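You operate a simulated robot arm through the tools that you are given. There is no shell and no other tool. Be economical: measure what you need, move in short steps, check, and stop when the job is done.

The job below is to be done with a simulated two-armed robot. You get a single attempt, and the scene is never put back.

JOB
Open the middle drawer of the green bench, fetch the blue pad and set it in the inside of the green bench's middle drawer, then shut the drawer. Then take the small carton and put it on the shelf under the filter. Then take the black block on the top of the green bench and put it away on the top of the grey table. Then take the brown roll from the top of the green bench and leave it on the aluminium sheet there. Then take the cream tape roll and put it in the red bin. Then open the middle drawer of the grey bench. Do these in the order given.

The check looks at the end state, three seconds after you hand in, the way a careful person would. Anything else that was tipped, shoved, dropped, spilled or broken makes it a failure. Flat cloth is picked up by pressing the open fingertips on it (5 to 10 N) and closing them slowly along it; thin cloth reads only 2 to 8 mm in the jaws.

ROBOT AND FRAMES
Two 7-joint arms with two-finger parallel grippers on one trunk, on a base that drives. Base frame: it is fixed to the floor where the robot stands at the start and does not move with it; the origin is under the middle of the robot, x ahead of it, y to its left, z up; the surface under the hand at the start is at about z = 0.85. Lengths are in m, angles in degrees, forces in N, time in s.
The left shoulder is at the start at [0.07, 0.13, 1.08], the right one opposite. With the tool pointing down near the work surface each hand reaches from about 0.22 to 0.52 m from the robot's upright axis, wherever it stands, measured 20 degrees to its own side. Places, roughly: aluminium sheet [0.5, 0.5, 0.75]; black block (5x5x3 cm) [0.5, 0.7, 0.9]; blue pad (6x9x4 cm) [1, 3.5, 0.9]; brown roll [0.5, 0.5, 0.75]; cream tape roll (6x6x3 cm) [-3.1, -6.5, 1]; inside of the green bench's middle drawer [0.6, 0, 0.5]; middle drawer of the green bench [0.5, 0, 0.5]; middle drawer of the grey bench [0.7, -1.8, 0.6]; red bin (16x20x9 cm) [-5.2, -4.7, 0.8]; shelf under the filter (22x29 cm) [-1.12, 5.96, 0.84]; small carton [1, 3, 1]; top of the grey table [0.8, -5.7, 0.9]. Payload 1.57 kg a hand.
Tool frame (each hand has its own): the origin (TCP) lies between the finger pads and is the grasp point; the fingertips stand 0.03 m ahead of it; z points along the fingers, y is the line along which they close. The gripper opens to 0.08 m. The fingers are 0.017 m wide and 0.012 m thick; the gripper's body (0.04 by 0.082 m) begins 0.08 m behind the TCP.
Orientation is that of the tool frame in the base frame, as [roll, pitch, yaw] about the fixed x, y, z axes, in that order (R = Rz(yaw) Ry(pitch) Rx(roll)). With the fingers straight down and closing along the base's y, the tool's x points along the base's -x, its y along +y and its z along -z.

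CONTROLS
- The arms move only by the tool send_rows. It takes "left_deltas", "right_deltas" or both (then of equal length, played together; a hand with none holds still); each is a list of rows, each a list of 7 numbers: the shift along the base's x, y, z in units of 20 mm (1.0 is 20 mm), then the turn, a rotation vector about the base's x, y, z in units of 4 degrees (1.0 is 4 degrees), then the gripper command, from -1 (shut) to 1 (fully open), values between in proportion. In form: [[x, y, z, ax, ay, az, gripper], ...]. A call has 1 to 10 rows; each row shifts and turns the commanded pose from where the row before left it. A call with a number of a shift or a turn outside -1 to 1 is refused whole. Each row takes 0.2 s and may step no farther than 0.05 m and 8.6 degrees from the row before; otherwise, or with a gripper value out of range, the whole call is refused. Where a pose cannot be reached the arm comes as near as it can. A force on the tool above 40 N (or 10 N above the force at the start of the call, whichever is more), or a blocked arm, ends the call early, and 0.2 s more pass. The fingers move at their own pace (about 0.108 m/s each) and stop on an object; they squeeze with about 22 N. The grip force told is the motor's: it shows also when the fingers shut on nothing. Time passes only in rows, and 0.2 s behind the last, so rows that do not move let the fingers close. The reply holds the time, the measured pose of the TCP, the force on the tool along the base axes, the opening and the grip force, in the units named above and with some noise, with the torque about the TCP (base axes, N m) and any sound that the robot's microphone picked up.
- Cameras (640 x 400 px; columns grow to the right, rows downward): "scene" is now at [0.1057, 0.0007, 1.2642]; the picture's right is [0.04, -1.00, -0.00], its down [-0.93, -0.04, -0.36] and it looks along [0.36, 0.01, -0.93] (base axes); focal length 214 px, centre (320, 200). "left" rides on the left gripper at [0.072, 0.007, -0.122] in its tool frame; the picture's right is [-0.09, 1.00, 0.00], its down [-0.84, -0.08, -0.54] and it looks along [-0.54, -0.05, 0.84] (tool axes); focal length 238 px, centre (320, 200). "right" rides on the right gripper at [0.072, -0.007, -0.122] in its tool frame; the picture's right is [0.09, 1.00, 0.00], its down [-0.84, 0.08, -0.54] and it looks along [-0.54, 0.05, 0.84] (tool axes); focal length 238 px, centre (320, 200). There is no depth. A picture from a camera that has moved, and an enlarged one, comes with that camera's place and axes in the base frame and with its lens.
- grab_frame(camera): a new picture of that camera. It takes no simulated time.
- move_column(by): slides the trunk up (or, below 0, down) by that many m; the arms and the scene camera ride with it, the base frame stays. It gives what a move gives, with no picture.
- steer(legs): drives the robot by 1 to 6 legs, each [ahead, left, turn to the left] in m, m and degrees, along the robot's own axes; the way and the turn of a leg run together, so that a leg with both is an arc; at most 1.5 m and 180 degrees a leg. The arms and the cameras ride along, it lands a little off, and it stops where it bumps. It gives what a move gives.
- head_to(pan, tilt): turns the head with the scene camera to pan (to the left, within 86 degrees either way) and tilt (down, from -29 to 69), counted from straight ahead of the robot. It gives what a move gives.
- inspect(camera, box): a new picture of the part [left, top, right, bottom] of that camera's present view, enlarged. It takes no simulated time.
- finish_job(): hands the job in; it is judged then, once.

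Go step by step. Nothing tells you exact positions but the pictures and the camera data: compare them with the known pose of the tool, close in by small moves and look again before you grip or let go. The budget is 196 turns and 184 pictures, counting those below and the enlarged ones. Unless the task says otherwise, let go and move clear before handing in.

The tools are called after "Emit:" by a JSON object that holds its "fn" and its "kwargs". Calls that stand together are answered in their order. send_rows: Moves the arms, as the interface text tells. Its arguments: {"type":"object","properties":{"left_deltas":{"type":"array","items":{"type":"array","items":{"type":"number"}}},"right_deltas":{"type":"array","items":{"type":"array","items":{"type":"number"}}}},"required":[]} The other tools are called the same way: move_column (by) slides the trunk up or down; steer (legs) drives the base; head_to (pan, tilt) turns the head that bears the scene camera; grab_frame (camera) takes a picture; inspect (camera, box) takes an enlarged picture of a part of a camera's view; finish_job () hands the job in.

At the start:

```text
time: 0.0
left_ee_pos: [0.3016, 0.3373, 1.0578]
left_ee_rot: [180.0, 0.0, -179.9]
left_force: [-0.3, -0.5, -0.2]
left_torque: [0.01, -0.01, -0.01]
left_opening: 0.08
left_finger_force: 0.1
right_ee_pos: [0.3258, 0.0408, 1.1043]
right_ee_rot: [179.8, 0.1, 180.0]
right_force: [-0.6, -0.7, -0.9]
right_torque: [-0.02, -0.01, 0.02]
right_opening: 0.08
right_finger_force: 0.0
trunk travel left (down, up): [-0.717, 0.223]
robot x, y, heading: [0.0008, 0.0024, 0.2]
head pan, tilt: [2.4, 68.8]
```

scene: 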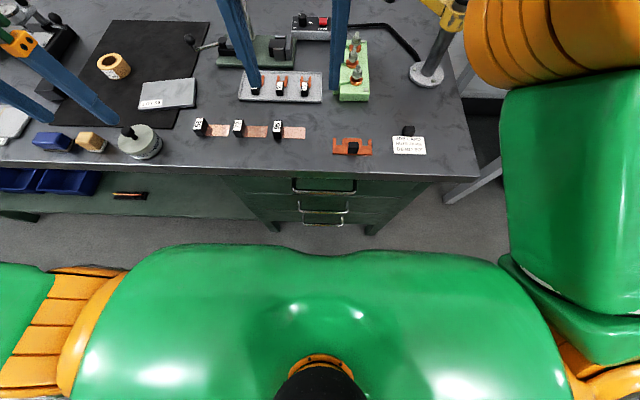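
right: 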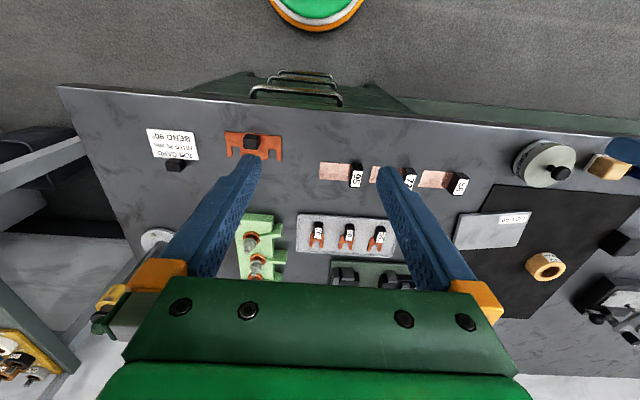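
left: 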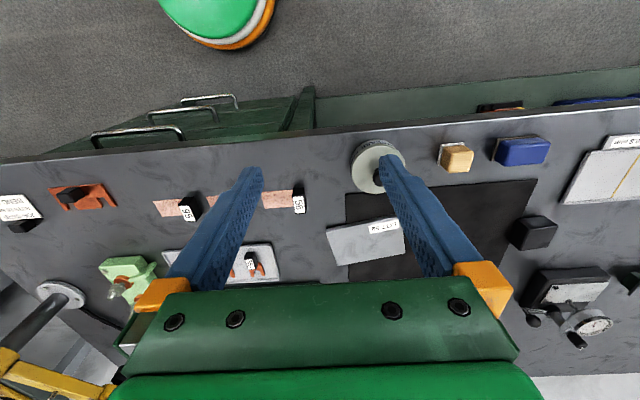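

I see the green bench ahead with its drawer stack roughly centred on y=0; the sheet, rolls and block sit to the left. First I look round with the head.

Emit:
{"fn": "head_to", "kwargs": {"pan": 0, "tilt": 35}}

Emit:
{"fn": "grab_frame", "kwargs": {"camera": "scene"}}

Emit:
{"fn": "head_to", "kwargs": {"pan": 80, "tilt": 20}}

Emit:
{"fn": "grab_frame", "kwargs": {"camera": "scene"}}

Emit:
{"fn": "head_to", "kwargs": {"pan": -80, "tilt": 20}}

Emit:
{"fn": "grab_frame", "kwargs": {"camera": "scene"}}

```text
time: 1.0
left_ee_pos: [0.3012, 0.3381, 1.0589]
left_ee_rot: [180.0, 0.1, -179.9]
left_force: [-0.7, -0.6, 0.2]
left_torque: [0.01, -0.02, 0.0]
left_opening: 0.0802
left_finger_force: 0.0
right_ee_pos: [0.3256, 0.0407, 1.1038]
right_ee_rot: [179.9, 0.1, 179.9]
right_force: [0.0, -0.7, -0.3]
right_torque: [0.01, 0.03, -0.02]
right_opening: 0.0801
right_finger_force: 0.0
trunk travel left (down, up): [-0.717, 0.223]
robot x, y, heading: [-0.0016, 0.0009, 0.3]
head pan, tilt: [0.0, 35.0]
```

```text
180 pictures are left
camera scene: at [0.1378, -0.0014, 1.3078], right [0.0, -1.0, 0.0], down [-0.57, 0.0, -0.82], along [0.82, 0.0, -0.57], focal length 214 px, centre (320, 200)
```

scene: 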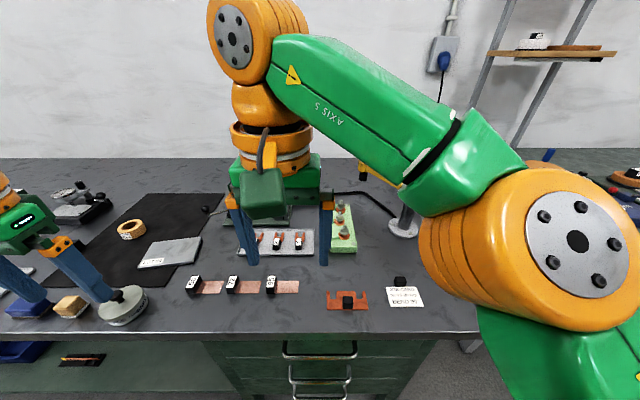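

```text
time: 2.5
left_ee_pos: [0.3023, 0.3365, 1.0595]
left_ee_rot: [-180.0, 0.0, -179.9]
left_force: [-0.2, -0.4, -0.7]
left_torque: [-0.02, 0.0, 0.0]
left_opening: 0.08
left_finger_force: 0.1
right_ee_pos: [0.3263, 0.0415, 1.1028]
right_ee_rot: [179.8, 0.1, 180.0]
right_force: [-0.4, -0.3, -0.1]
right_torque: [-0.01, -0.01, -0.04]
right_opening: 0.08
right_finger_force: 0.0
trunk travel left (down, up): [-0.717, 0.223]
robot x, y, heading: [-0.0006, -0.0021, -0.0]
head pan, tilt: [80.0, 20.0]
```

```text
179 pictures are left
camera scene: at [0.0661, 0.0904, 1.3317], right [0.98, -0.17, 0.0], down [-0.06, -0.34, -0.94], along [0.16, 0.93, -0.34], focal length 214 px, centre (320, 200)
```

scene: 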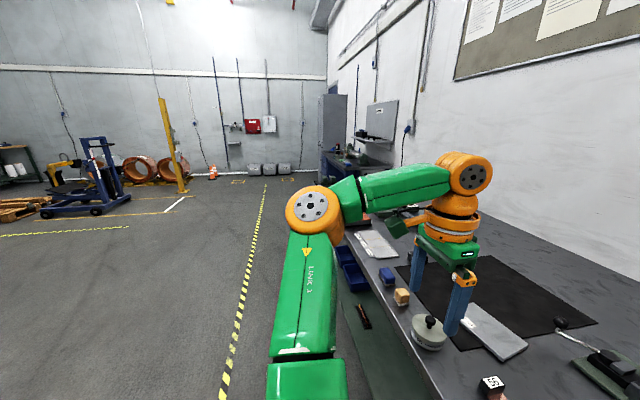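

```text
time: 5.0
left_ee_pos: [0.3017, 0.3384, 1.059]
left_ee_rot: [-180.0, 0.1, -179.8]
left_force: [-0.7, 0.0, -0.2]
left_torque: [0.01, 0.03, -0.01]
left_opening: 0.0798
left_finger_force: 0.0
right_ee_pos: [0.3252, 0.0417, 1.1033]
right_ee_rot: [179.9, 0.1, -180.0]
right_force: [1.1, -0.4, -0.7]
right_torque: [0.0, -0.04, 0.0]
right_opening: 0.0797
right_finger_force: 0.1
trunk travel left (down, up): [-0.717, 0.223]
robot x, y, heading: [-0.0009, -0.0036, -0.0]
head pan, tilt: [-80.0, 20.0]
```

```text
178 pictures are left
camera scene: at [0.0661, -0.093, 1.3317], right [-0.98, -0.17, 0.0], down [-0.06, 0.34, -0.94], along [0.16, -0.93, -0.34], focal length 214 px, centre (320, 200)
```

scene: 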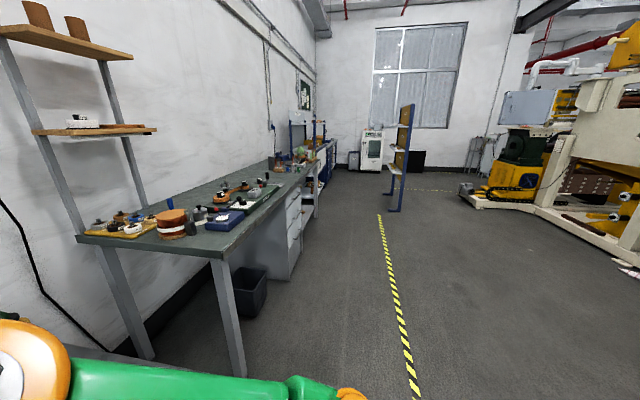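

Drawer handles are right below the bench edge. I back off and look at the drawer stack squarely.

Emit:
{"fn": "steer", "kwargs": {"legs": [[-0.6, 0, 0]]}}

Emit:
{"fn": "move_column", "kwargs": {"by": -0.35}}

Emit:
{"fn": "head_to", "kwargs": {"pan": 0, "tilt": 30}}

Emit:
{"fn": "grab_frame", "kwargs": {"camera": "scene"}}

```text
time: 8.3
left_ee_pos: [-0.2866, 0.3382, 1.0589]
left_ee_rot: [179.9, 0.0, 179.6]
left_force: [-0.4, 0.4, -1.0]
left_torque: [-0.03, 0.01, 0.02]
left_opening: 0.08
left_finger_force: 0.1
right_ee_pos: [-0.2656, 0.0407, 1.1023]
right_ee_rot: [-180.0, 0.1, 179.5]
right_force: [-0.2, -0.3, 0.8]
right_torque: [0.01, -0.02, -0.05]
right_opening: 0.0799
right_finger_force: 0.0
trunk travel left (down, up): [-0.717, 0.223]
robot x, y, heading: [-0.5937, 0.0053, -0.5]
head pan, tilt: [-80.0, 20.0]
```

```text
time: 11.8
left_ee_pos: [-0.2882, 0.3378, 0.7082]
left_ee_rot: [-180.0, 0.0, 179.7]
left_force: [0.3, 0.4, -0.1]
left_torque: [-0.01, 0.03, 0.0]
left_opening: 0.0799
left_finger_force: 0.0
right_ee_pos: [-0.2662, 0.0416, 0.7532]
right_ee_rot: [180.0, 0.1, 179.5]
right_force: [0.1, 0.3, 0.2]
right_torque: [-0.02, -0.04, 0.02]
right_opening: 0.08
right_finger_force: 0.1
trunk travel left (down, up): [-0.367, 0.573]
robot x, y, heading: [-0.5944, -0.0006, -0.6]
head pan, tilt: [-80.0, 20.0]
```

```text
time: 13.3
left_ee_pos: [-0.2872, 0.3369, 0.7085]
left_ee_rot: [180.0, 0.1, 179.5]
left_force: [-0.4, -0.6, -0.4]
left_torque: [-0.01, -0.02, 0.01]
left_opening: 0.0802
left_finger_force: 0.0
right_ee_pos: [-0.2654, 0.041, 0.7539]
right_ee_rot: [179.9, 0.1, 179.5]
right_force: [-0.1, 0.0, -0.5]
right_torque: [-0.01, -0.01, -0.01]
right_opening: 0.0801
right_finger_force: 0.1
trunk travel left (down, up): [-0.367, 0.573]
robot x, y, heading: [-0.5924, -0.0, -0.7]
head pan, tilt: [0.0, 30.0]
```

```text
177 pictures are left
camera scene: at [-0.4519, -0.0001, 0.9657], right [-0.01, -1.0, 0.0], down [-0.5, 0.0, -0.87], along [0.87, -0.01, -0.5], focal length 214 px, centre (320, 200)
```

scene: 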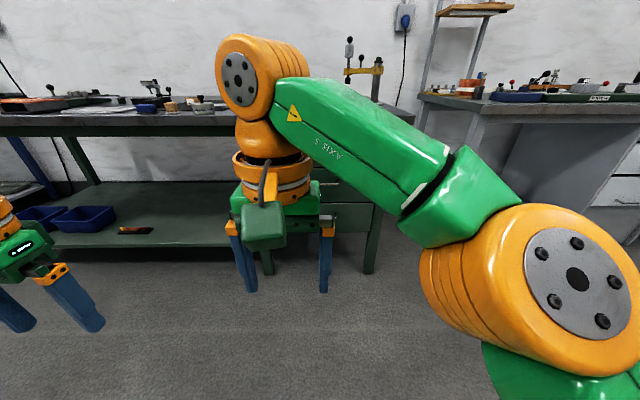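

The right arm hides the drawers. In free space I turn the right hand to point forward with the fingers closing vertically.

Emit:
{"fn": "send_rows", "kwargs": {"right_deltas": [[0.6, -0.7, 0, 1, -1, -1, 1], [0.6, -0.7, 0, 1, -1, -1, 1], [0.6, -0.7, 0, 1, -1, -1, 1], [0.6, -0.7, 0, 1, -1, -1, 1], [0.6, -0.7, 0, 1, -1, -1, 1], [0.6, -0.7, 0, 1, -1, -1, 1], [0.6, -0.7, 0, 1, -1, -1, 1], [0.6, -0.7, 0, 1, -1, -1, 1], [0.6, -0.7, 0, 1, -1, -1, 1]]}}

Emit:
{"fn": "send_rows", "kwargs": {"right_deltas": [[0.6, -0.7, 0, 1, -1, -1, 1], [0.6, -0.7, 0, 1, -1, -1, 1], [0.6, -0.7, 0, 1, -1, -1, 1], [0.6, -0.7, 0, 1, -1, -1, 1], [0.6, -0.7, 0, 1, -1, -1, 1], [0.6, -0.7, 0, 1, -1, -1, 1], [0.6, -0.7, 0, 1, -1, -1, 1], [0.6, -0.7, 0, 1, -1, -1, 1], [0, 0, 0, 0.3, -0.3, -0.3, 1]]}}

Emit:
{"fn": "grab_frame", "kwargs": {"camera": "scene"}}

Emit:
{"fn": "grab_frame", "kwargs": {"camera": "right"}}

```text
time: 15.3
left_ee_pos: [-0.2875, 0.3375, 0.7082]
left_ee_rot: [-180.0, 0.0, 179.7]
left_force: [0.8, 0.6, 0.0]
left_torque: [-0.02, 0.02, -0.01]
left_opening: 0.08
left_finger_force: 0.0
right_ee_pos: [-0.1577, -0.0848, 0.7533]
right_ee_rot: [132.5, 19.1, 132.4]
right_force: [-0.2, 0.1, -0.2]
right_torque: [-0.01, -0.02, -0.01]
right_opening: 0.0801
right_finger_force: 0.1
trunk travel left (down, up): [-0.367, 0.573]
robot x, y, heading: [-0.5905, 0.0019, -0.6]
head pan, tilt: [0.0, 30.0]
```

```text
time: 17.3
left_ee_pos: [-0.2868, 0.3373, 0.7085]
left_ee_rot: [179.9, 0.0, 179.5]
left_force: [-0.6, 0.5, 0.0]
left_torque: [0.01, 0.01, 0.02]
left_opening: 0.0797
left_finger_force: 0.1
right_ee_pos: [-0.0831, -0.2097, 0.7626]
right_ee_rot: [91.3, 0.8, 91.3]
right_force: [-0.1, -0.2, 0.4]
right_torque: [0.0, 0.01, -0.02]
right_opening: 0.08
right_finger_force: 0.0
right hand out of reach, approached as far as the arm can: row 8
trunk travel left (down, up): [-0.367, 0.573]
robot x, y, heading: [-0.5935, 0.0013, -0.7]
head pan, tilt: [0.0, 30.0]
```

```text
176 pictures are left
camera scene: at [-0.4517, 0.0, 0.9656], right [-0.01, -1.0, 0.0], down [-0.5, 0.0, -0.87], along [0.87, -0.01, -0.5], focal length 214 px, centre (320, 200)
```

scene: 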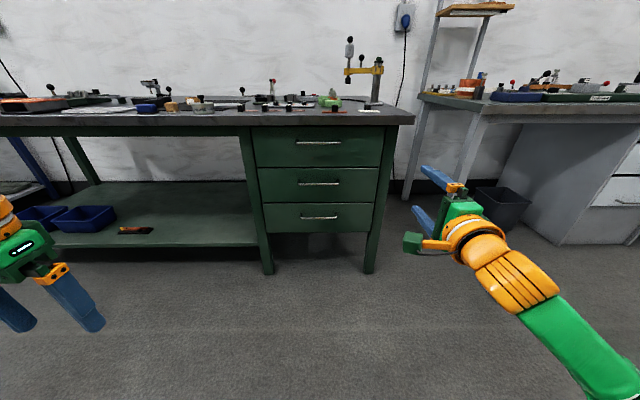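

```text
175 pictures are left
camera right: at [-0.2059, -0.1404, 0.7586], right [0.02, 0.1, 0.99], down [-0.52, -0.85, 0.1], along [0.85, -0.52, 0.04], focal length 238 px, centre (320, 200)
```

right: 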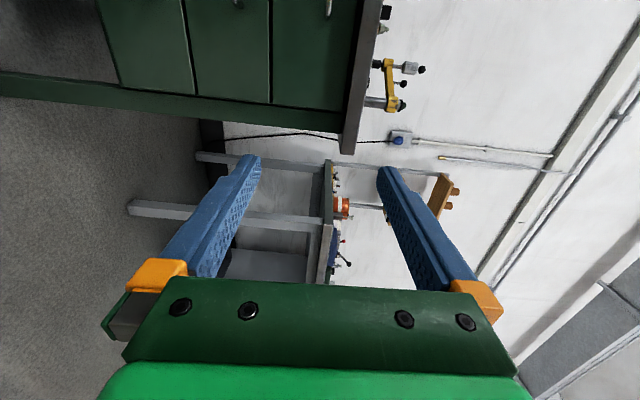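

Now the stack is clear: bench edge ≈ (x 0.33, z 0.86), middle handle ≈ [0.32, 0, 0.60]. I retract the arm a little, shift left, lower the trunk and approach.

Emit:
{"fn": "send_rows", "kwargs": {"right_deltas": [[-1, 0, 0, 0, 0, 0, 1], [-1, 0, 0, 0, 0, 0, 1], [-1, 0, 0, 0, 0, 0, 1], [-1, 0, 0, 0, 0, 0, 1], [-1, 0, 0, 0, 0, 0, 1]]}}

Emit:
{"fn": "move_column", "kwargs": {"by": -0.16}}

Emit:
{"fn": "steer", "kwargs": {"legs": [[0, 0.2, 0.7], [0.34, 0, 0]]}}

Emit:
{"fn": "head_to", "kwargs": {"pan": -20, "tilt": 20}}

Emit:
{"fn": "grab_frame", "kwargs": {"camera": "scene"}}

Emit:
{"fn": "grab_frame", "kwargs": {"camera": "right"}}

```text
time: 18.5
left_ee_pos: [-0.2884, 0.3371, 0.7086]
left_ee_rot: [-180.0, 0.0, 179.6]
left_force: [0.3, -0.5, 0.2]
left_torque: [-0.06, 0.0, 0.03]
left_opening: 0.0801
left_finger_force: 0.0
right_ee_pos: [-0.1493, -0.2325, 0.7536]
right_ee_rot: [90.0, -0.5, 89.8]
right_force: [-0.4, -0.3, 0.3]
right_torque: [0.0, -0.03, -0.01]
right_opening: 0.0799
right_finger_force: 0.1
right hand out of reach, approached as far as the arm can: row 1, 4, 5
trunk travel left (down, up): [-0.367, 0.573]
robot x, y, heading: [-0.5942, 0.0008, -0.3]
head pan, tilt: [0.0, 30.0]
```

```text
time: 20.3
left_ee_pos: [-0.2885, 0.3372, 0.5491]
left_ee_rot: [179.9, 0.0, 179.6]
left_force: [0.2, 0.9, 0.5]
left_torque: [0.01, 0.03, -0.03]
left_opening: 0.0801
left_finger_force: 0.0
right_ee_pos: [-0.1498, -0.2324, 0.5939]
right_ee_rot: [89.9, -0.5, 90.0]
right_force: [0.7, -0.6, -0.5]
right_torque: [0.0, -0.02, -0.03]
right_opening: 0.0798
right_finger_force: 0.1
trunk travel left (down, up): [-0.207, 0.733]
robot x, y, heading: [-0.5936, 0.0034, -0.5]
head pan, tilt: [0.0, 30.0]
```

```text
time: 23.7
left_ee_pos: [0.0476, 0.541, 0.548]
left_ee_rot: [-180.0, 0.0, -179.9]
left_force: [-0.5, -0.1, -0.1]
left_torque: [0.01, -0.03, 0.0]
left_opening: 0.08
left_finger_force: 0.0
right_ee_pos: [0.1924, -0.0278, 0.5929]
right_ee_rot: [90.0, -0.6, 90.7]
right_force: [0.7, -0.4, -0.1]
right_torque: [0.0, -0.01, -0.01]
right_opening: 0.0801
right_finger_force: 0.0
trunk travel left (down, up): [-0.207, 0.733]
robot x, y, heading: [-0.2471, 0.2021, 0.3]
head pan, tilt: [0.0, 30.0]
```

```text
time: 24.6
left_ee_pos: [0.0477, 0.541, 0.5486]
left_ee_rot: [-180.0, 0.0, -179.8]
left_force: [0.3, -0.1, 0.3]
left_torque: [-0.02, 0.04, -0.02]
left_opening: 0.0799
left_finger_force: 0.0
right_ee_pos: [0.1929, -0.0292, 0.5933]
right_ee_rot: [90.0, -0.5, 90.7]
right_force: [0.5, -0.2, -0.6]
right_torque: [0.0, 0.02, 0.0]
right_opening: 0.08
right_finger_force: 0.1
trunk travel left (down, up): [-0.207, 0.733]
robot x, y, heading: [-0.2523, 0.2012, 0.1]
head pan, tilt: [-20.0, 20.0]
```

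```text
174 pictures are left
camera scene: at [-0.1148, 0.1696, 0.8217], right [-0.34, -0.94, 0.0], down [-0.32, 0.12, -0.94], along [0.88, -0.32, -0.34], focal length 214 px, centre (320, 200)
```

scene: 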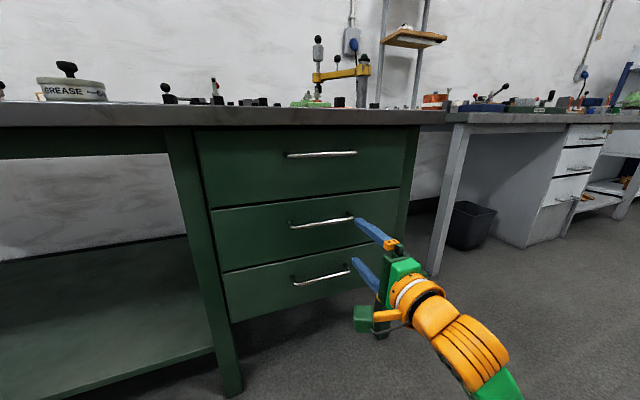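

```text
173 pictures are left
camera right: at [0.0702, 0.0421, 0.5868], right [0.0, 0.08, 1.0], down [-0.53, -0.84, 0.07], along [0.85, -0.53, 0.05], focal length 238 px, centre (320, 200)
```

right: 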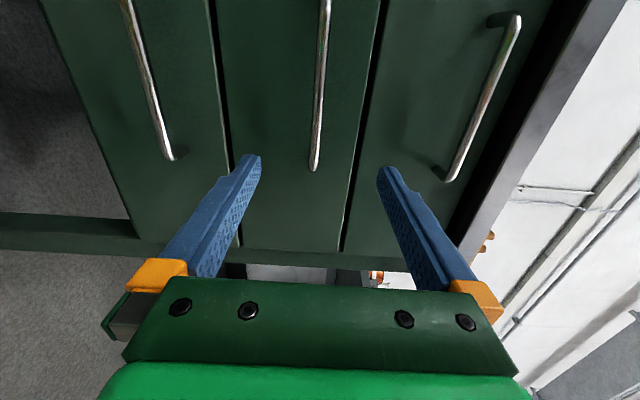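

The middle handle lines up vertically with the tool (z≈0.59), spanning y −0.075…+0.08, x≈0.325. I drive ahead 0.08 m and 0.03 m left, then check.

Emit:
{"fn": "steer", "kwargs": {"legs": [[0.08, 0.03, 0]]}}

Emit:
{"fn": "grab_frame", "kwargs": {"camera": "right"}}

Emit:
{"fn": "inspect", "kwargs": {"camera": "scene", "box": [200, 150, 480, 325]}}

```text
time: 25.6
left_ee_pos: [0.1298, 0.5696, 0.549]
left_ee_rot: [180.0, 0.0, -179.9]
left_force: [0.3, 0.3, 0.2]
left_torque: [0.0, -0.02, 0.0]
left_opening: 0.08
left_finger_force: 0.0
right_ee_pos: [0.2721, 0.0015, 0.5936]
right_ee_rot: [90.0, -0.4, 90.6]
right_force: [0.4, 0.1, 0.2]
right_torque: [0.0, -0.06, 0.03]
right_opening: 0.0802
right_finger_force: 0.0
trunk travel left (down, up): [-0.207, 0.733]
robot x, y, heading: [-0.1764, 0.232, 0.1]
head pan, tilt: [-20.0, 20.0]
```

```text
172 pictures are left
camera right: at [0.1508, 0.0716, 0.5867], right [0.0, 0.08, 1.0], down [-0.53, -0.84, 0.07], along [0.85, -0.53, 0.05], focal length 238 px, centre (320, 200)
```

right: 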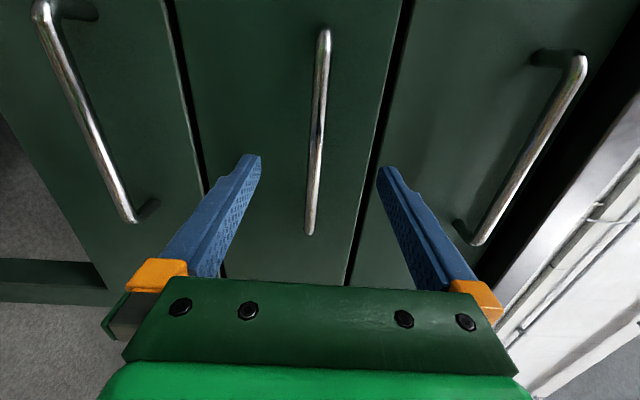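

```text
2.29 times, centred on (340, 238) of scene
camera zoom: at [-0.0339, 0.1994, 0.8217], right [-0.34, -0.94, 0.0], down [-0.32, 0.12, -0.94], along [0.88, -0.32, -0.34], focal length 490 px, centre (274, 114)
```

zoom: 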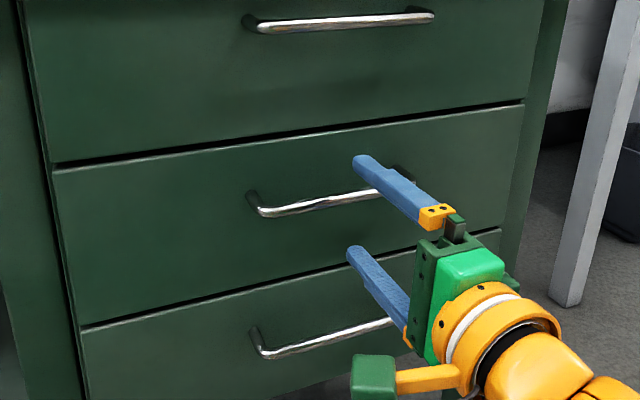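

Emit:
{"fn": "send_rows", "kwargs": {"right_deltas": [[0.5, 0, -0.1, 0, 0, 0, 1], [0.5, 0, -0.1, 0, 0, 0, 1], [0.5, 0, 0, 0, 0, 0, 1], [0.5, 0, 0, 0, 0, 0, 1], [0, 0, 0, 0, 0, 0, 1]]}}

Emit:
{"fn": "grab_frame", "kwargs": {"camera": "right"}}

```text
time: 26.9
left_ee_pos: [0.129, 0.5716, 0.548]
left_ee_rot: [180.0, 0.0, -179.8]
left_force: [0.1, 0.4, 0.1]
left_torque: [0.07, -0.03, 0.0]
left_opening: 0.08
left_finger_force: 0.1
right_ee_pos: [0.3127, 0.0009, 0.5897]
right_ee_rot: [89.9, -0.5, 90.5]
right_force: [0.0, 0.0, 0.3]
right_torque: [-0.03, -0.04, 0.01]
right_opening: 0.08
right_finger_force: 0.0
trunk travel left (down, up): [-0.207, 0.733]
robot x, y, heading: [-0.1728, 0.2344, -0.1]
head pan, tilt: [-20.0, 20.0]
```

```text
170 pictures are left
camera right: at [0.1907, 0.0715, 0.5828], right [0.0, 0.08, 1.0], down [-0.53, -0.84, 0.07], along [0.85, -0.53, 0.05], focal length 238 px, centre (320, 200)
```

right: 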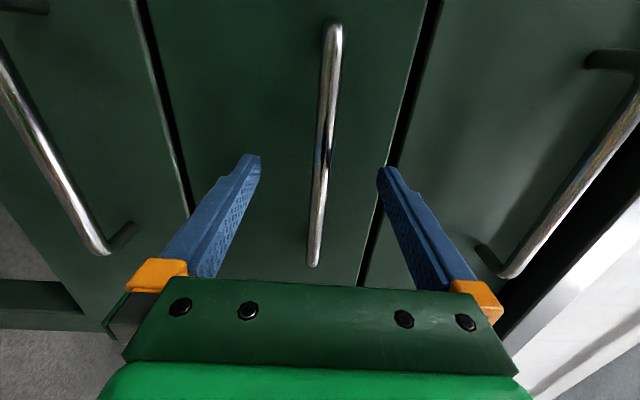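

Emit:
{"fn": "send_rows", "kwargs": {"right_deltas": [[0.4, 0, 0, 0, 0, 0, 1], [0, 0, 0, 0, 0, 0, -1], [0, 0, 0, 0, 0, 0, -1], [0, 0, 0, 0, 0, 0, -1], [0, 0, 0, 0, 0, 0, -1]]}}

Emit:
{"fn": "grab_frame", "kwargs": {"camera": "right"}}

```text
time: 28.1
left_ee_pos: [0.1287, 0.5707, 0.5482]
left_ee_rot: [-180.0, 0.1, -180.0]
left_force: [-0.5, -0.5, 0.3]
left_torque: [0.01, 0.01, -0.02]
left_opening: 0.08
left_finger_force: 0.0
right_ee_pos: [0.3199, 0.001, 0.5886]
right_ee_rot: [89.8, -0.5, 90.5]
right_force: [1.4, -1.5, 5.0]
right_torque: [-0.25, -0.07, 0.02]
right_opening: 0.0118
right_finger_force: 28.5
trunk travel left (down, up): [-0.207, 0.733]
robot x, y, heading: [-0.1699, 0.2347, 0.1]
head pan, tilt: [-20.0, 20.0]
```

```text
169 pictures are left
camera right: at [0.1984, 0.0719, 0.5829], right [0.0, 0.08, 1.0], down [-0.53, -0.84, 0.07], along [0.85, -0.53, 0.05], focal length 238 px, centre (320, 200)
```

right: 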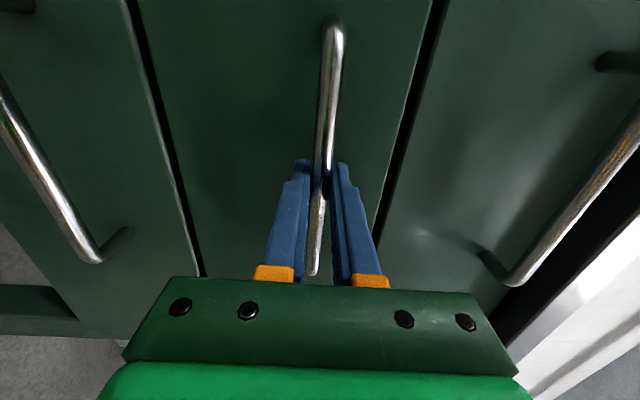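

Handle is gripped (12 mm). I pull with the arm first.

Emit:
{"fn": "send_rows", "kwargs": {"right_deltas": [[-0.4, 0, 0, 0, 0, 0, -1], [-0.5, 0, 0, 0, 0, 0, -1], [-0.5, 0, 0, 0, 0, 0, -1], [-0.5, 0, 0, 0, 0, 0, -1], [-0.5, 0, 0, 0, 0, 0, -1], [-0.5, 0, 0, 0, 0, 0, -1]]}}

Emit:
{"fn": "grab_frame", "kwargs": {"camera": "right"}}

```text
time: 29.4
left_ee_pos: [0.1294, 0.5727, 0.5464]
left_ee_rot: [-179.9, 0.0, -179.8]
left_force: [-0.4, 0.3, -0.2]
left_torque: [0.04, -0.02, 0.03]
left_opening: 0.08
left_finger_force: 0.0
right_ee_pos: [0.2727, 0.0004, 0.5893]
right_ee_rot: [90.2, -0.4, 90.8]
right_force: [-1.7, 15.0, -6.9]
right_torque: [-0.21, 0.06, -0.36]
right_opening: 0.0118
right_finger_force: 29.3
right hand out of reach, approached as far as the arm can: row 6
trunk travel left (down, up): [-0.207, 0.733]
robot x, y, heading: [-0.1706, 0.2337, 0.2]
head pan, tilt: [-20.0, 20.0]
```

```text
168 pictures are left
camera right: at [0.1503, 0.071, 0.5836], right [0.0, 0.09, 1.0], down [-0.53, -0.85, 0.07], along [0.85, -0.53, 0.04], focal length 238 px, centre (320, 200)
```

right: 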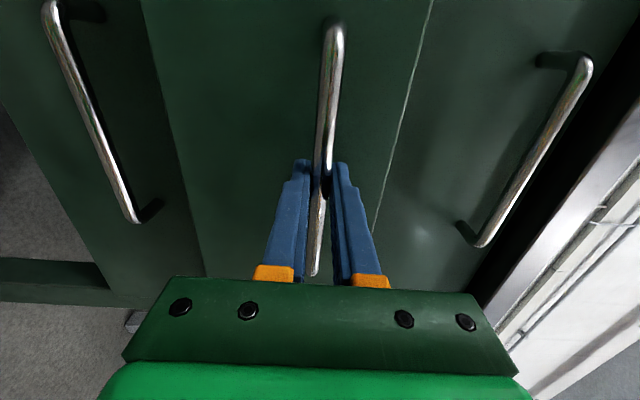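

The drawer follows. The rest I pull with the base.

Emit:
{"fn": "steer", "kwargs": {"legs": [[-0.1, 0, 0], [-0.1, 0, 0]]}}

Emit:
{"fn": "head_to", "kwargs": {"pan": -20, "tilt": 35}}

Emit:
{"fn": "grab_frame", "kwargs": {"camera": "scene"}}

```text
time: 31.4
left_ee_pos: [-0.0686, 0.5716, 0.5465]
left_ee_rot: [-179.8, -0.1, 180.0]
left_force: [-0.2, 0.3, 0.9]
left_torque: [-0.02, 0.0, -0.02]
left_opening: 0.0799
left_finger_force: 0.2
right_ee_pos: [0.0715, 0.0005, 0.5908]
right_ee_rot: [90.2, -0.4, 90.7]
right_force: [-1.2, 26.7, -16.1]
right_torque: [-0.11, 0.13, 0.18]
right_opening: 0.0118
right_finger_force: 28.9
trunk travel left (down, up): [-0.207, 0.733]
robot x, y, heading: [-0.3741, 0.2336, 0.1]
head pan, tilt: [-20.0, 20.0]
```

```text
time: 32.1
left_ee_pos: [-0.0703, 0.5709, 0.548]
left_ee_rot: [-179.9, 0.0, -179.8]
left_force: [-0.3, -0.2, 0.9]
left_torque: [-0.06, -0.02, 0.01]
left_opening: 0.0801
left_finger_force: 0.1
right_ee_pos: [0.0711, 0.001, 0.5905]
right_ee_rot: [90.2, -0.4, 90.9]
right_force: [-1.3, 11.8, -5.9]
right_torque: [-0.18, 0.06, 0.87]
right_opening: 0.0115
right_finger_force: 28.8
trunk travel left (down, up): [-0.207, 0.733]
robot x, y, heading: [-0.3707, 0.2355, -0.0]
head pan, tilt: [-20.0, 35.0]
```

```text
167 pictures are left
camera scene: at [-0.239, 0.2025, 0.7978], right [-0.34, -0.94, 0.0], down [-0.54, 0.19, -0.82], along [0.77, -0.28, -0.57], focal length 214 px, centre (320, 200)
```

scene: 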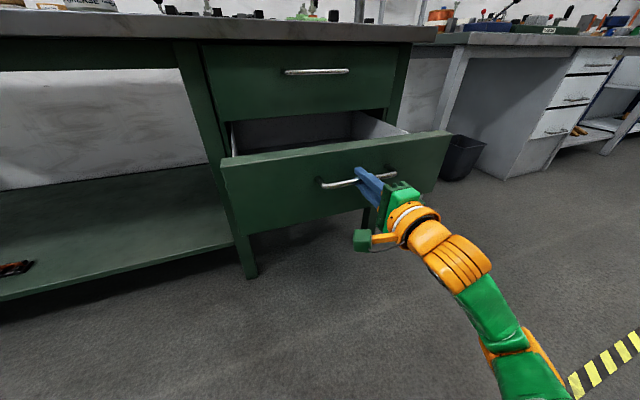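

Drawer is open 0.25 m. I let go, back away, fold the right hand to point down and high, and drive left towards the pad.

Emit:
{"fn": "send_rows", "kwargs": {"right_deltas": [[0, 0, 0, 0, 0, 0, 1], [0, 0, 0, 0, 0, 0, 1], [0, 0, 0, 0, 0, 0, 1]]}}

Emit:
{"fn": "steer", "kwargs": {"legs": [[-0.4, 0, 0]]}}

Emit:
{"fn": "send_rows", "kwargs": {"right_deltas": [[-0.4, 0, 0.7, -1, 1, 1, 1], [-0.4, 0, 0.7, -1, 1, 1, 1], [-0.4, 0, 0.7, -1, 1, 1, 1], [-0.4, 0, 0.7, -1, 1, 1, 1], [-0.4, 0, 0.7, -1, 1, 1, 1], [-0.4, 0, 0.7, -1, 1, 1, 1], [-0.4, 0, 0.7, -1, 1, 1, 1], [-0.4, 0, 0.7, -1, 1, 1, 1], [-0.4, 0, 0.7, -1, 1, 1, 1]]}}

Emit:
{"fn": "send_rows", "kwargs": {"right_deltas": [[-0.4, 0, 0.7, -1, 1, 1, 1], [-0.4, 0, 0.7, -1, 1, 1, 1], [-0.4, 0, 0.7, -1, 1, 1, 1], [-0.4, 0, 0.7, -1, 1, 1, 1], [-0.4, 0, 0.7, -1, 1, 1, 1], [-0.4, 0, 0.7, -1, 1, 1, 1], [-0.4, 0, 0.7, -1, 1, 1, 1], [-0.4, 0, 0.7, -1, 1, 1, 1], [0, 0, 0, -0.3, 0.3, 0.3, 1]]}}

Emit:
{"fn": "move_column", "kwargs": {"by": 0.5}}

Emit:
{"fn": "head_to", "kwargs": {"pan": 60, "tilt": 20}}

Emit:
{"fn": "grab_frame", "kwargs": {"camera": "scene"}}

```text
time: 32.9
left_ee_pos: [-0.0703, 0.5701, 0.5489]
left_ee_rot: [179.9, 0.0, 179.9]
left_force: [0.7, -0.5, 0.0]
left_torque: [0.03, -0.01, 0.01]
left_opening: 0.0799
left_finger_force: 0.1
right_ee_pos: [0.0703, -0.0017, 0.5918]
right_ee_rot: [90.1, -0.5, 90.7]
right_force: [0.1, 0.2, 1.1]
right_torque: [-0.01, 0.05, -0.04]
right_opening: 0.08
right_finger_force: 0.1
trunk travel left (down, up): [-0.207, 0.733]
robot x, y, heading: [-0.374, 0.2347, -0.1]
head pan, tilt: [-20.0, 35.0]
```

```text
time: 35.4
left_ee_pos: [-0.472, 0.5703, 0.5494]
left_ee_rot: [179.9, 0.0, 179.9]
left_force: [-0.5, -0.2, 0.0]
left_torque: [0.03, -0.01, -0.03]
left_opening: 0.0799
left_finger_force: 0.0
right_ee_pos: [-0.3298, -0.001, 0.5907]
right_ee_rot: [90.1, -0.5, 90.5]
right_force: [-0.1, 0.2, -0.1]
right_torque: [-0.04, -0.01, 0.0]
right_opening: 0.0802
right_finger_force: 0.2
trunk travel left (down, up): [-0.207, 0.733]
robot x, y, heading: [-0.7717, 0.2365, -0.2]
head pan, tilt: [-20.0, 35.0]
```

```text
time: 37.4
left_ee_pos: [-0.4715, 0.5705, 0.5484]
left_ee_rot: [179.9, 0.0, 179.8]
left_force: [-0.1, 0.7, 0.1]
left_torque: [0.01, 0.01, 0.02]
left_opening: 0.0801
left_finger_force: 0.2
right_ee_pos: [-0.4021, -0.0023, 0.7167]
right_ee_rot: [137.3, 18.7, 137.2]
right_force: [-0.4, -0.7, 0.7]
right_torque: [0.02, -0.03, 0.01]
right_opening: 0.0802
right_finger_force: 0.1
trunk travel left (down, up): [-0.207, 0.733]
robot x, y, heading: [-0.7738, 0.2308, 0.0]
head pan, tilt: [-20.0, 35.0]
```

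```text
time: 39.4
left_ee_pos: [-0.4701, 0.5702, 0.5486]
left_ee_rot: [-180.0, 0.0, 179.9]
left_force: [1.2, 0.0, 0.0]
left_torque: [-0.02, 0.02, -0.03]
left_opening: 0.0799
left_finger_force: 0.1
right_ee_pos: [-0.4179, 0.002, 0.7354]
right_ee_rot: [152.5, 13.8, 152.4]
right_force: [0.2, 0.3, 0.4]
right_torque: [0.01, -0.05, -0.02]
right_opening: 0.08
right_finger_force: 0.0
right hand out of reach, approached as far as the arm can: row 3, 4, 5, 6, 7, 8
trunk travel left (down, up): [-0.207, 0.733]
robot x, y, heading: [-0.7758, 0.2345, -0.0]
head pan, tilt: [-20.0, 35.0]
```

```text
refused: 0.5 is not a number from -0.4 to 0.4
```

```text
time: 41.0
left_ee_pos: [-0.471, 0.5708, 0.5475]
left_ee_rot: [179.9, 0.0, 179.8]
left_force: [0.6, -0.3, 0.0]
left_torque: [-0.02, -0.01, 0.05]
left_opening: 0.0802
left_finger_force: 0.1
right_ee_pos: [-0.419, 0.0017, 0.7363]
right_ee_rot: [152.6, 13.8, 152.4]
right_force: [0.6, 0.5, -0.3]
right_torque: [-0.03, -0.03, 0.01]
right_opening: 0.0798
right_finger_force: 0.0
trunk travel left (down, up): [-0.207, 0.733]
robot x, y, heading: [-0.7737, 0.2312, -0.1]
head pan, tilt: [60.0, 20.0]
```

```text
166 pictures are left
camera scene: at [-0.6763, 0.3124, 0.8217], right [0.86, -0.5, 0.0], down [-0.17, -0.3, -0.94], along [0.47, 0.81, -0.34], focal length 214 px, centre (320, 200)
```

scene: 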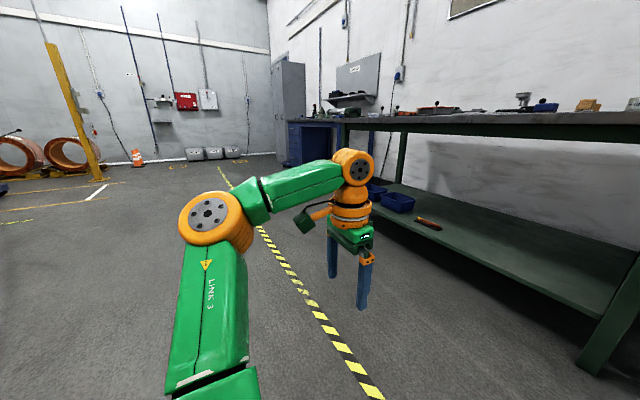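

Emit:
{"fn": "move_column", "kwargs": {"by": 0.4}}

Emit:
{"fn": "move_column", "kwargs": {"by": 0.2}}

Emit:
{"fn": "steer", "kwargs": {"legs": [[0, 1.3, 0], [0, 1.2, 0]]}}

Emit:
{"fn": "head_to", "kwargs": {"pan": 10, "tilt": 25}}

Emit:
{"fn": "grab_frame", "kwargs": {"camera": "scene"}}

Emit:
{"fn": "head_to", "kwargs": {"pan": 60, "tilt": 20}}

Emit:
{"fn": "grab_frame", "kwargs": {"camera": "scene"}}

```text
time: 44.8
left_ee_pos: [-0.4712, 0.5703, 0.9485]
left_ee_rot: [180.0, 0.0, 179.9]
left_force: [-0.2, -0.7, 0.5]
left_torque: [0.0, 0.02, 0.04]
left_opening: 0.0798
left_finger_force: 0.0
right_ee_pos: [-0.4187, 0.0013, 1.1362]
right_ee_rot: [152.6, 13.8, 152.3]
right_force: [0.2, 0.8, 0.2]
right_torque: [0.02, -0.01, 0.0]
right_opening: 0.0799
right_finger_force: 0.0
trunk travel left (down, up): [-0.607, 0.333]
robot x, y, heading: [-0.773, 0.2346, 0.1]
head pan, tilt: [60.0, 20.0]
```

```text
time: 47.0
left_ee_pos: [-0.471, 0.5701, 1.1483]
left_ee_rot: [179.9, 0.1, 180.0]
left_force: [-0.2, 0.6, 0.2]
left_torque: [-0.02, 0.01, 0.01]
left_opening: 0.0802
left_finger_force: 0.1
right_ee_pos: [-0.4188, 0.0028, 1.3359]
right_ee_rot: [152.5, 13.8, 152.4]
right_force: [-1.1, 0.7, -0.6]
right_torque: [0.01, -0.03, 0.0]
right_opening: 0.08
right_finger_force: 0.2
trunk travel left (down, up): [-0.807, 0.133]
robot x, y, heading: [-0.7746, 0.2346, -0.1]
head pan, tilt: [60.0, 20.0]
```

```text
time: 59.1
left_ee_pos: [-0.4933, 3.0691, 1.148]
left_ee_rot: [180.0, 0.0, -178.4]
left_force: [-0.7, -0.3, 0.1]
left_torque: [-0.01, -0.01, 0.0]
left_opening: 0.0801
left_finger_force: 0.1
right_ee_pos: [-0.4246, 2.5022, 1.3356]
right_ee_rot: [152.5, 13.9, 153.9]
right_force: [-0.4, -0.4, 0.6]
right_torque: [-0.01, 0.0, -0.03]
right_opening: 0.0799
right_finger_force: 0.0
trunk travel left (down, up): [-0.807, 0.133]
robot x, y, heading: [-0.7883, 2.725, 1.4]
head pan, tilt: [60.0, 20.0]
```

```text
time: 60.3
left_ee_pos: [-0.4954, 3.0693, 1.148]
left_ee_rot: [180.0, -0.1, -178.4]
left_force: [0.4, -1.1, -0.1]
left_torque: [0.0, 0.0, -0.02]
left_opening: 0.0798
left_finger_force: 0.1
right_ee_pos: [-0.4252, 2.5034, 1.3352]
right_ee_rot: [152.5, 13.8, 154.0]
right_force: [-0.2, 0.8, -0.7]
right_torque: [0.0, -0.02, -0.01]
right_opening: 0.0801
right_finger_force: 0.0
trunk travel left (down, up): [-0.807, 0.133]
robot x, y, heading: [-0.7856, 2.7257, 1.6]
head pan, tilt: [10.0, 25.0]
```

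```text
165 pictures are left
camera scene: at [-0.6462, 2.7426, 1.4136], right [0.2, -0.98, 0.0], down [-0.41, -0.08, -0.91], along [0.89, 0.18, -0.42], focal length 214 px, centre (320, 200)
```

scene: 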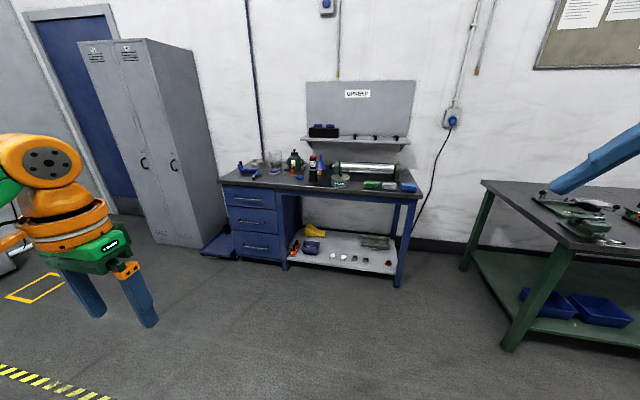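

```text
time: 61.5
left_ee_pos: [-0.4933, 3.0702, 1.147]
left_ee_rot: [-180.0, 0.0, -178.4]
left_force: [-0.9, 0.0, -0.9]
left_torque: [-0.01, -0.02, 0.0]
left_opening: 0.0801
left_finger_force: 0.0
right_ee_pos: [-0.4253, 2.5032, 1.3347]
right_ee_rot: [152.7, 13.9, 154.1]
right_force: [-0.1, 0.4, -0.1]
right_torque: [0.03, 0.01, 0.0]
right_opening: 0.0802
right_finger_force: 0.0
trunk travel left (down, up): [-0.807, 0.133]
robot x, y, heading: [-0.7876, 2.7239, 1.3]
head pan, tilt: [60.0, 20.0]
```

```text
164 pictures are left
camera scene: at [-0.6919, 2.8059, 1.4217], right [0.88, -0.48, 0.0], down [-0.16, -0.3, -0.94], along [0.45, 0.83, -0.34], focal length 214 px, centre (320, 200)
```

scene: 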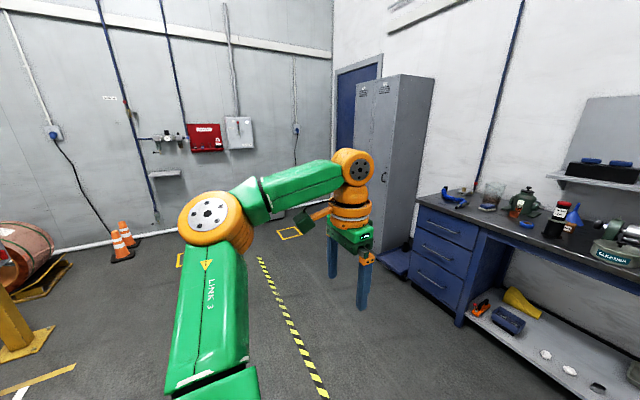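

The blue bench ahead holds the pad and carton. I zoom in on its top.

Emit:
{"fn": "head_to", "kwargs": {"pan": 10, "tilt": 25}}

Emit:
{"fn": "inspect", "kwargs": {"camera": "scene", "box": [210, 110, 430, 248]}}

```text
time: 62.7
left_ee_pos: [-0.4952, 3.0691, 1.1476]
left_ee_rot: [-180.0, 0.0, -178.4]
left_force: [0.6, -0.8, -0.5]
left_torque: [0.02, -0.04, -0.01]
left_opening: 0.0801
left_finger_force: 0.1
right_ee_pos: [-0.4258, 2.5035, 1.3371]
right_ee_rot: [152.7, 13.8, 154.0]
right_force: [-0.1, 0.4, 0.8]
right_torque: [0.01, -0.01, 0.0]
right_opening: 0.08
right_finger_force: 0.0
trunk travel left (down, up): [-0.807, 0.133]
robot x, y, heading: [-0.7855, 2.7259, 1.4]
head pan, tilt: [10.0, 25.0]
```

```text
2.90 times, centred on (320, 179) of scene
camera zoom: at [-0.6462, 2.7427, 1.4136], right [0.2, -0.98, 0.0], down [-0.41, -0.08, -0.91], along [0.89, 0.18, -0.42], focal length 622 px, centre (320, 261)
```

zoom: 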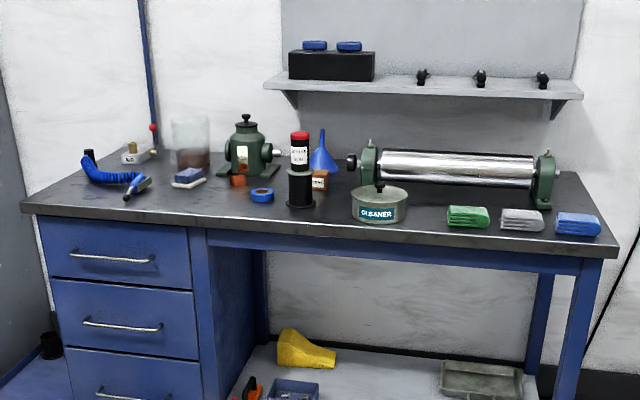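

The blue object at about [0.98, 3.46] matches the rough pad place, but there are also blue scourers at the right. I drive closer and look in detail.

Emit:
{"fn": "steer", "kwargs": {"legs": [[0, 0.5, -1.4], [0.9, 0, 0]]}}

Emit:
{"fn": "head_to", "kwargs": {"pan": 10, "tilt": 35}}

Emit:
{"fn": "grab_frame", "kwargs": {"camera": "scene"}}

Emit:
{"fn": "inspect", "kwargs": {"camera": "scene", "box": [220, 100, 420, 225]}}

```text
time: 70.0
left_ee_pos: [0.4156, 3.5482, 1.1484]
left_ee_rot: [-180.0, 0.1, 179.3]
left_force: [-0.1, 0.7, 0.0]
left_torque: [0.03, 0.01, 0.01]
left_opening: 0.0801
left_finger_force: 0.1
right_ee_pos: [0.461, 2.9796, 1.3368]
right_ee_rot: [152.6, 14.0, 151.8]
right_force: [-0.4, 0.7, -0.2]
right_torque: [0.0, -0.04, 0.0]
right_opening: 0.0797
right_finger_force: 0.1
trunk travel left (down, up): [-0.807, 0.133]
robot x, y, heading: [0.1101, 3.2133, -1.0]
head pan, tilt: [10.0, 25.0]
```

```text
time: 70.7
left_ee_pos: [0.4164, 3.5473, 1.1481]
left_ee_rot: [-180.0, 0.0, 179.3]
left_force: [0.2, 0.2, -0.1]
left_torque: [-0.02, 0.03, 0.0]
left_opening: 0.0798
left_finger_force: 0.0
right_ee_pos: [0.4606, 2.9776, 1.3365]
right_ee_rot: [152.6, 13.8, 151.8]
right_force: [-0.3, 0.5, -0.1]
right_torque: [-0.02, 0.05, 0.01]
right_opening: 0.0799
right_finger_force: 0.0
trunk travel left (down, up): [-0.807, 0.133]
robot x, y, heading: [0.1104, 3.2162, -0.4]
head pan, tilt: [10.0, 35.0]
```

```text
162 pictures are left
camera scene: at [0.2472, 3.2259, 1.3979], right [0.16, -0.99, 0.0], down [-0.57, -0.09, -0.82], along [0.81, 0.13, -0.57], focal length 214 px, centre (320, 200)
```

scene: 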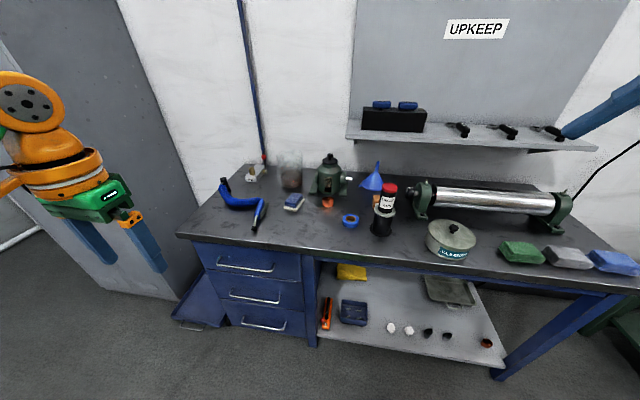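

```text
3.20 times, centred on (320, 162) of scene
camera zoom: at [0.2472, 3.2259, 1.3979], right [0.16, -0.99, 0.0], down [-0.57, -0.09, -0.82], along [0.81, 0.13, -0.57], focal length 686 px, centre (320, 320)
```

zoom: 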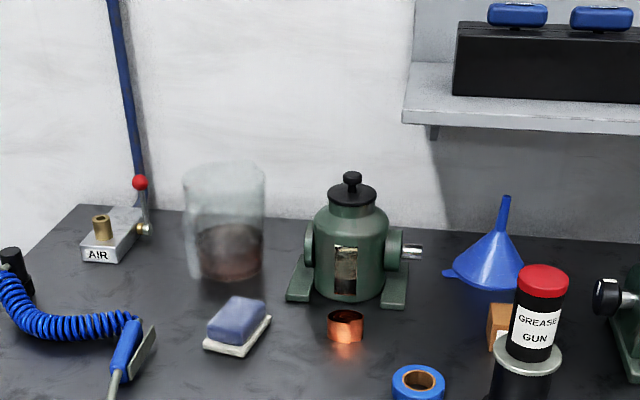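

The 6×9 cm blue/white pad is at ≈[0.966, 3.452], long axis about −13° from x; the carton is behind the grease gun at ≈[0.97, 3.07]. I drive closer and view it with the left hand camera.

Emit:
{"fn": "steer", "kwargs": {"legs": [[0.33, 0.04, 0.7]]}}

Emit:
{"fn": "send_rows", "kwargs": {"left_deltas": [[0.5, -0.5, 0, 0, -1, -0.5, 1], [0.5, -0.5, 0, 0, -1, -0.5, 1], [0.5, -0.5, 0, 0, -1, -0.5, 1], [0.5, -0.5, 0, 0, -1, -0.5, 1], [0.5, -0.5, 0, 0, -1, -0.5, 1], [0.5, -0.5, 0, 0, -1, -0.5, 1], [0.5, -0.5, 0, 0, -1, -0.4, 1]]}}

Emit:
{"fn": "grab_frame", "kwargs": {"camera": "left"}}

Emit:
{"fn": "grab_frame", "kwargs": {"camera": "scene"}}

```text
time: 72.9
left_ee_pos: [0.7419, 3.5846, 1.1474]
left_ee_rot: [179.9, 0.1, 179.5]
left_force: [0.4, 0.7, -0.4]
left_torque: [0.0, -0.02, 0.02]
left_opening: 0.08
left_finger_force: 0.1
right_ee_pos: [0.7894, 3.0159, 1.3365]
right_ee_rot: [152.6, 13.9, 151.9]
right_force: [-0.2, 0.4, 0.3]
right_torque: [0.03, -0.02, -0.03]
right_opening: 0.0797
right_finger_force: 0.0
trunk travel left (down, up): [-0.807, 0.133]
robot x, y, heading: [0.4425, 3.2518, -0.5]
head pan, tilt: [10.0, 35.0]
```

```text
time: 74.5
left_ee_pos: [0.8151, 3.5152, 1.1486]
left_ee_rot: [176.0, 27.9, 164.5]
left_force: [-0.1, 0.1, -0.4]
left_torque: [0.0, 0.02, 0.02]
left_opening: 0.08
left_finger_force: 0.0
right_ee_pos: [0.7929, 3.0164, 1.335]
right_ee_rot: [152.7, 13.7, 151.8]
right_force: [0.6, 0.2, -0.8]
right_torque: [-0.02, 0.01, 0.02]
right_opening: 0.0799
right_finger_force: 0.1
trunk travel left (down, up): [-0.807, 0.133]
robot x, y, heading: [0.4383, 3.2509, -0.8]
head pan, tilt: [10.0, 35.0]
```

```text
160 pictures are left
camera left: at [0.6986, 3.5444, 1.2221], right [0.31, 0.94, 0.1], down [0.44, -0.24, 0.86], along [0.84, -0.22, -0.49], focal length 238 px, centre (320, 200)
```

left: 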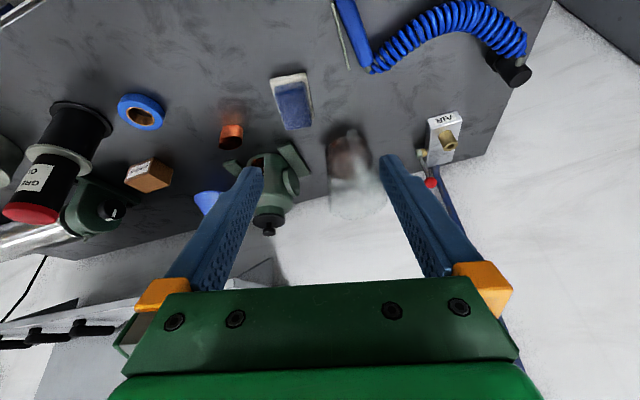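

```text
159 pictures are left
camera scene: at [0.5767, 3.2626, 1.3978], right [0.16, -0.99, 0.0], down [-0.57, -0.09, -0.82], along [0.81, 0.13, -0.57], focal length 214 px, centre (320, 200)
```

scene: 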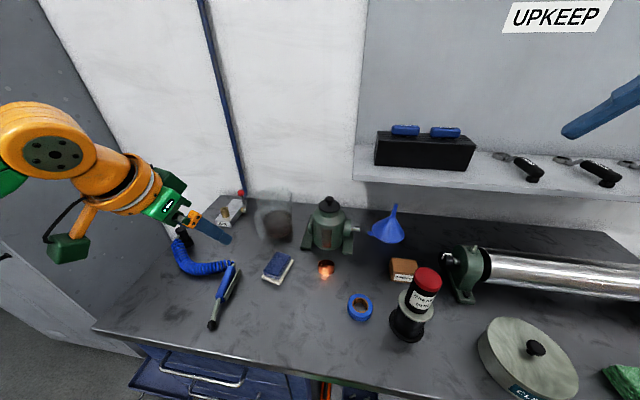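

Pad centre ≈[0.955, 3.451]; jar behind it at x≈1.08. I move the left hand above the pad.

Emit:
{"fn": "send_rows", "kwargs": {"left_deltas": [[0.875, -0.4, -0.9, 0, 0, 0, 1], [0.875, -0.4, -0.9, 0, 0, 0, 1], [0.875, -0.4, -0.9, 0, 0, 0, 1], [0.875, -0.4, -0.9, 0, 0, 0, 1], [0.875, -0.4, -0.9, 0, 0, 0, 1], [0.875, -0.4, -0.9, 0, 0, 0, 1], [0.875, -0.4, -0.9, 0, 0, 0, 1], [0.875, -0.4, -0.9, 0, 0, 0, 1], [0, 0, 0, 0, 0, 0, 1]]}}

Emit:
{"fn": "grab_frame", "kwargs": {"camera": "left"}}

Emit:
{"fn": "inspect", "kwargs": {"camera": "scene", "box": [160, 150, 400, 300]}}

```text
time: 76.5
left_ee_pos: [0.9556, 3.4505, 1.0048]
left_ee_rot: [176.0, 27.8, 164.6]
left_force: [-0.6, -0.5, -0.2]
left_torque: [0.0, -0.02, 0.01]
left_opening: 0.08
left_finger_force: 0.0
right_ee_pos: [0.792, 3.0163, 1.3365]
right_ee_rot: [152.7, 13.9, 151.9]
right_force: [0.2, 0.2, 1.1]
right_torque: [0.01, -0.01, -0.04]
right_opening: 0.0799
right_finger_force: 0.1
trunk travel left (down, up): [-0.807, 0.133]
robot x, y, heading: [0.4407, 3.2508, -0.7]
head pan, tilt: [10.0, 35.0]
```

```text
158 pictures are left
camera left: at [0.8398, 3.4797, 1.0786], right [0.31, 0.94, 0.1], down [0.44, -0.24, 0.86], along [0.84, -0.22, -0.49], focal length 238 px, centre (320, 200)
```

left: 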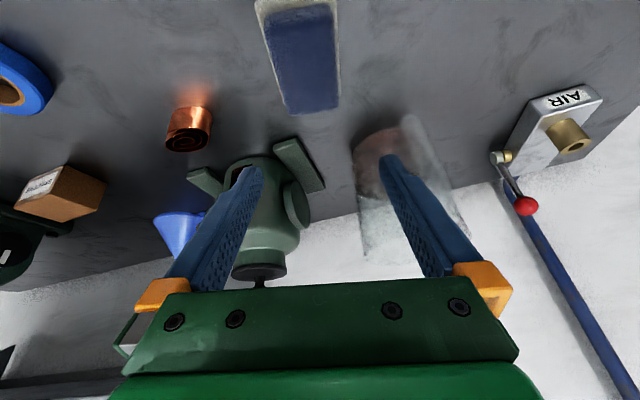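

```text
2.67 times, centred on (280, 225) of scene
camera zoom: at [0.5762, 3.2627, 1.3979], right [0.16, -0.99, 0.0], down [-0.57, -0.09, -0.82], along [0.81, 0.13, -0.57], focal length 572 px, centre (427, 133)
```

zoom: 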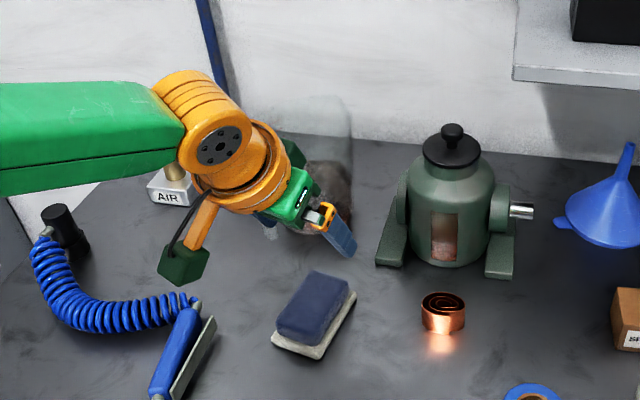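

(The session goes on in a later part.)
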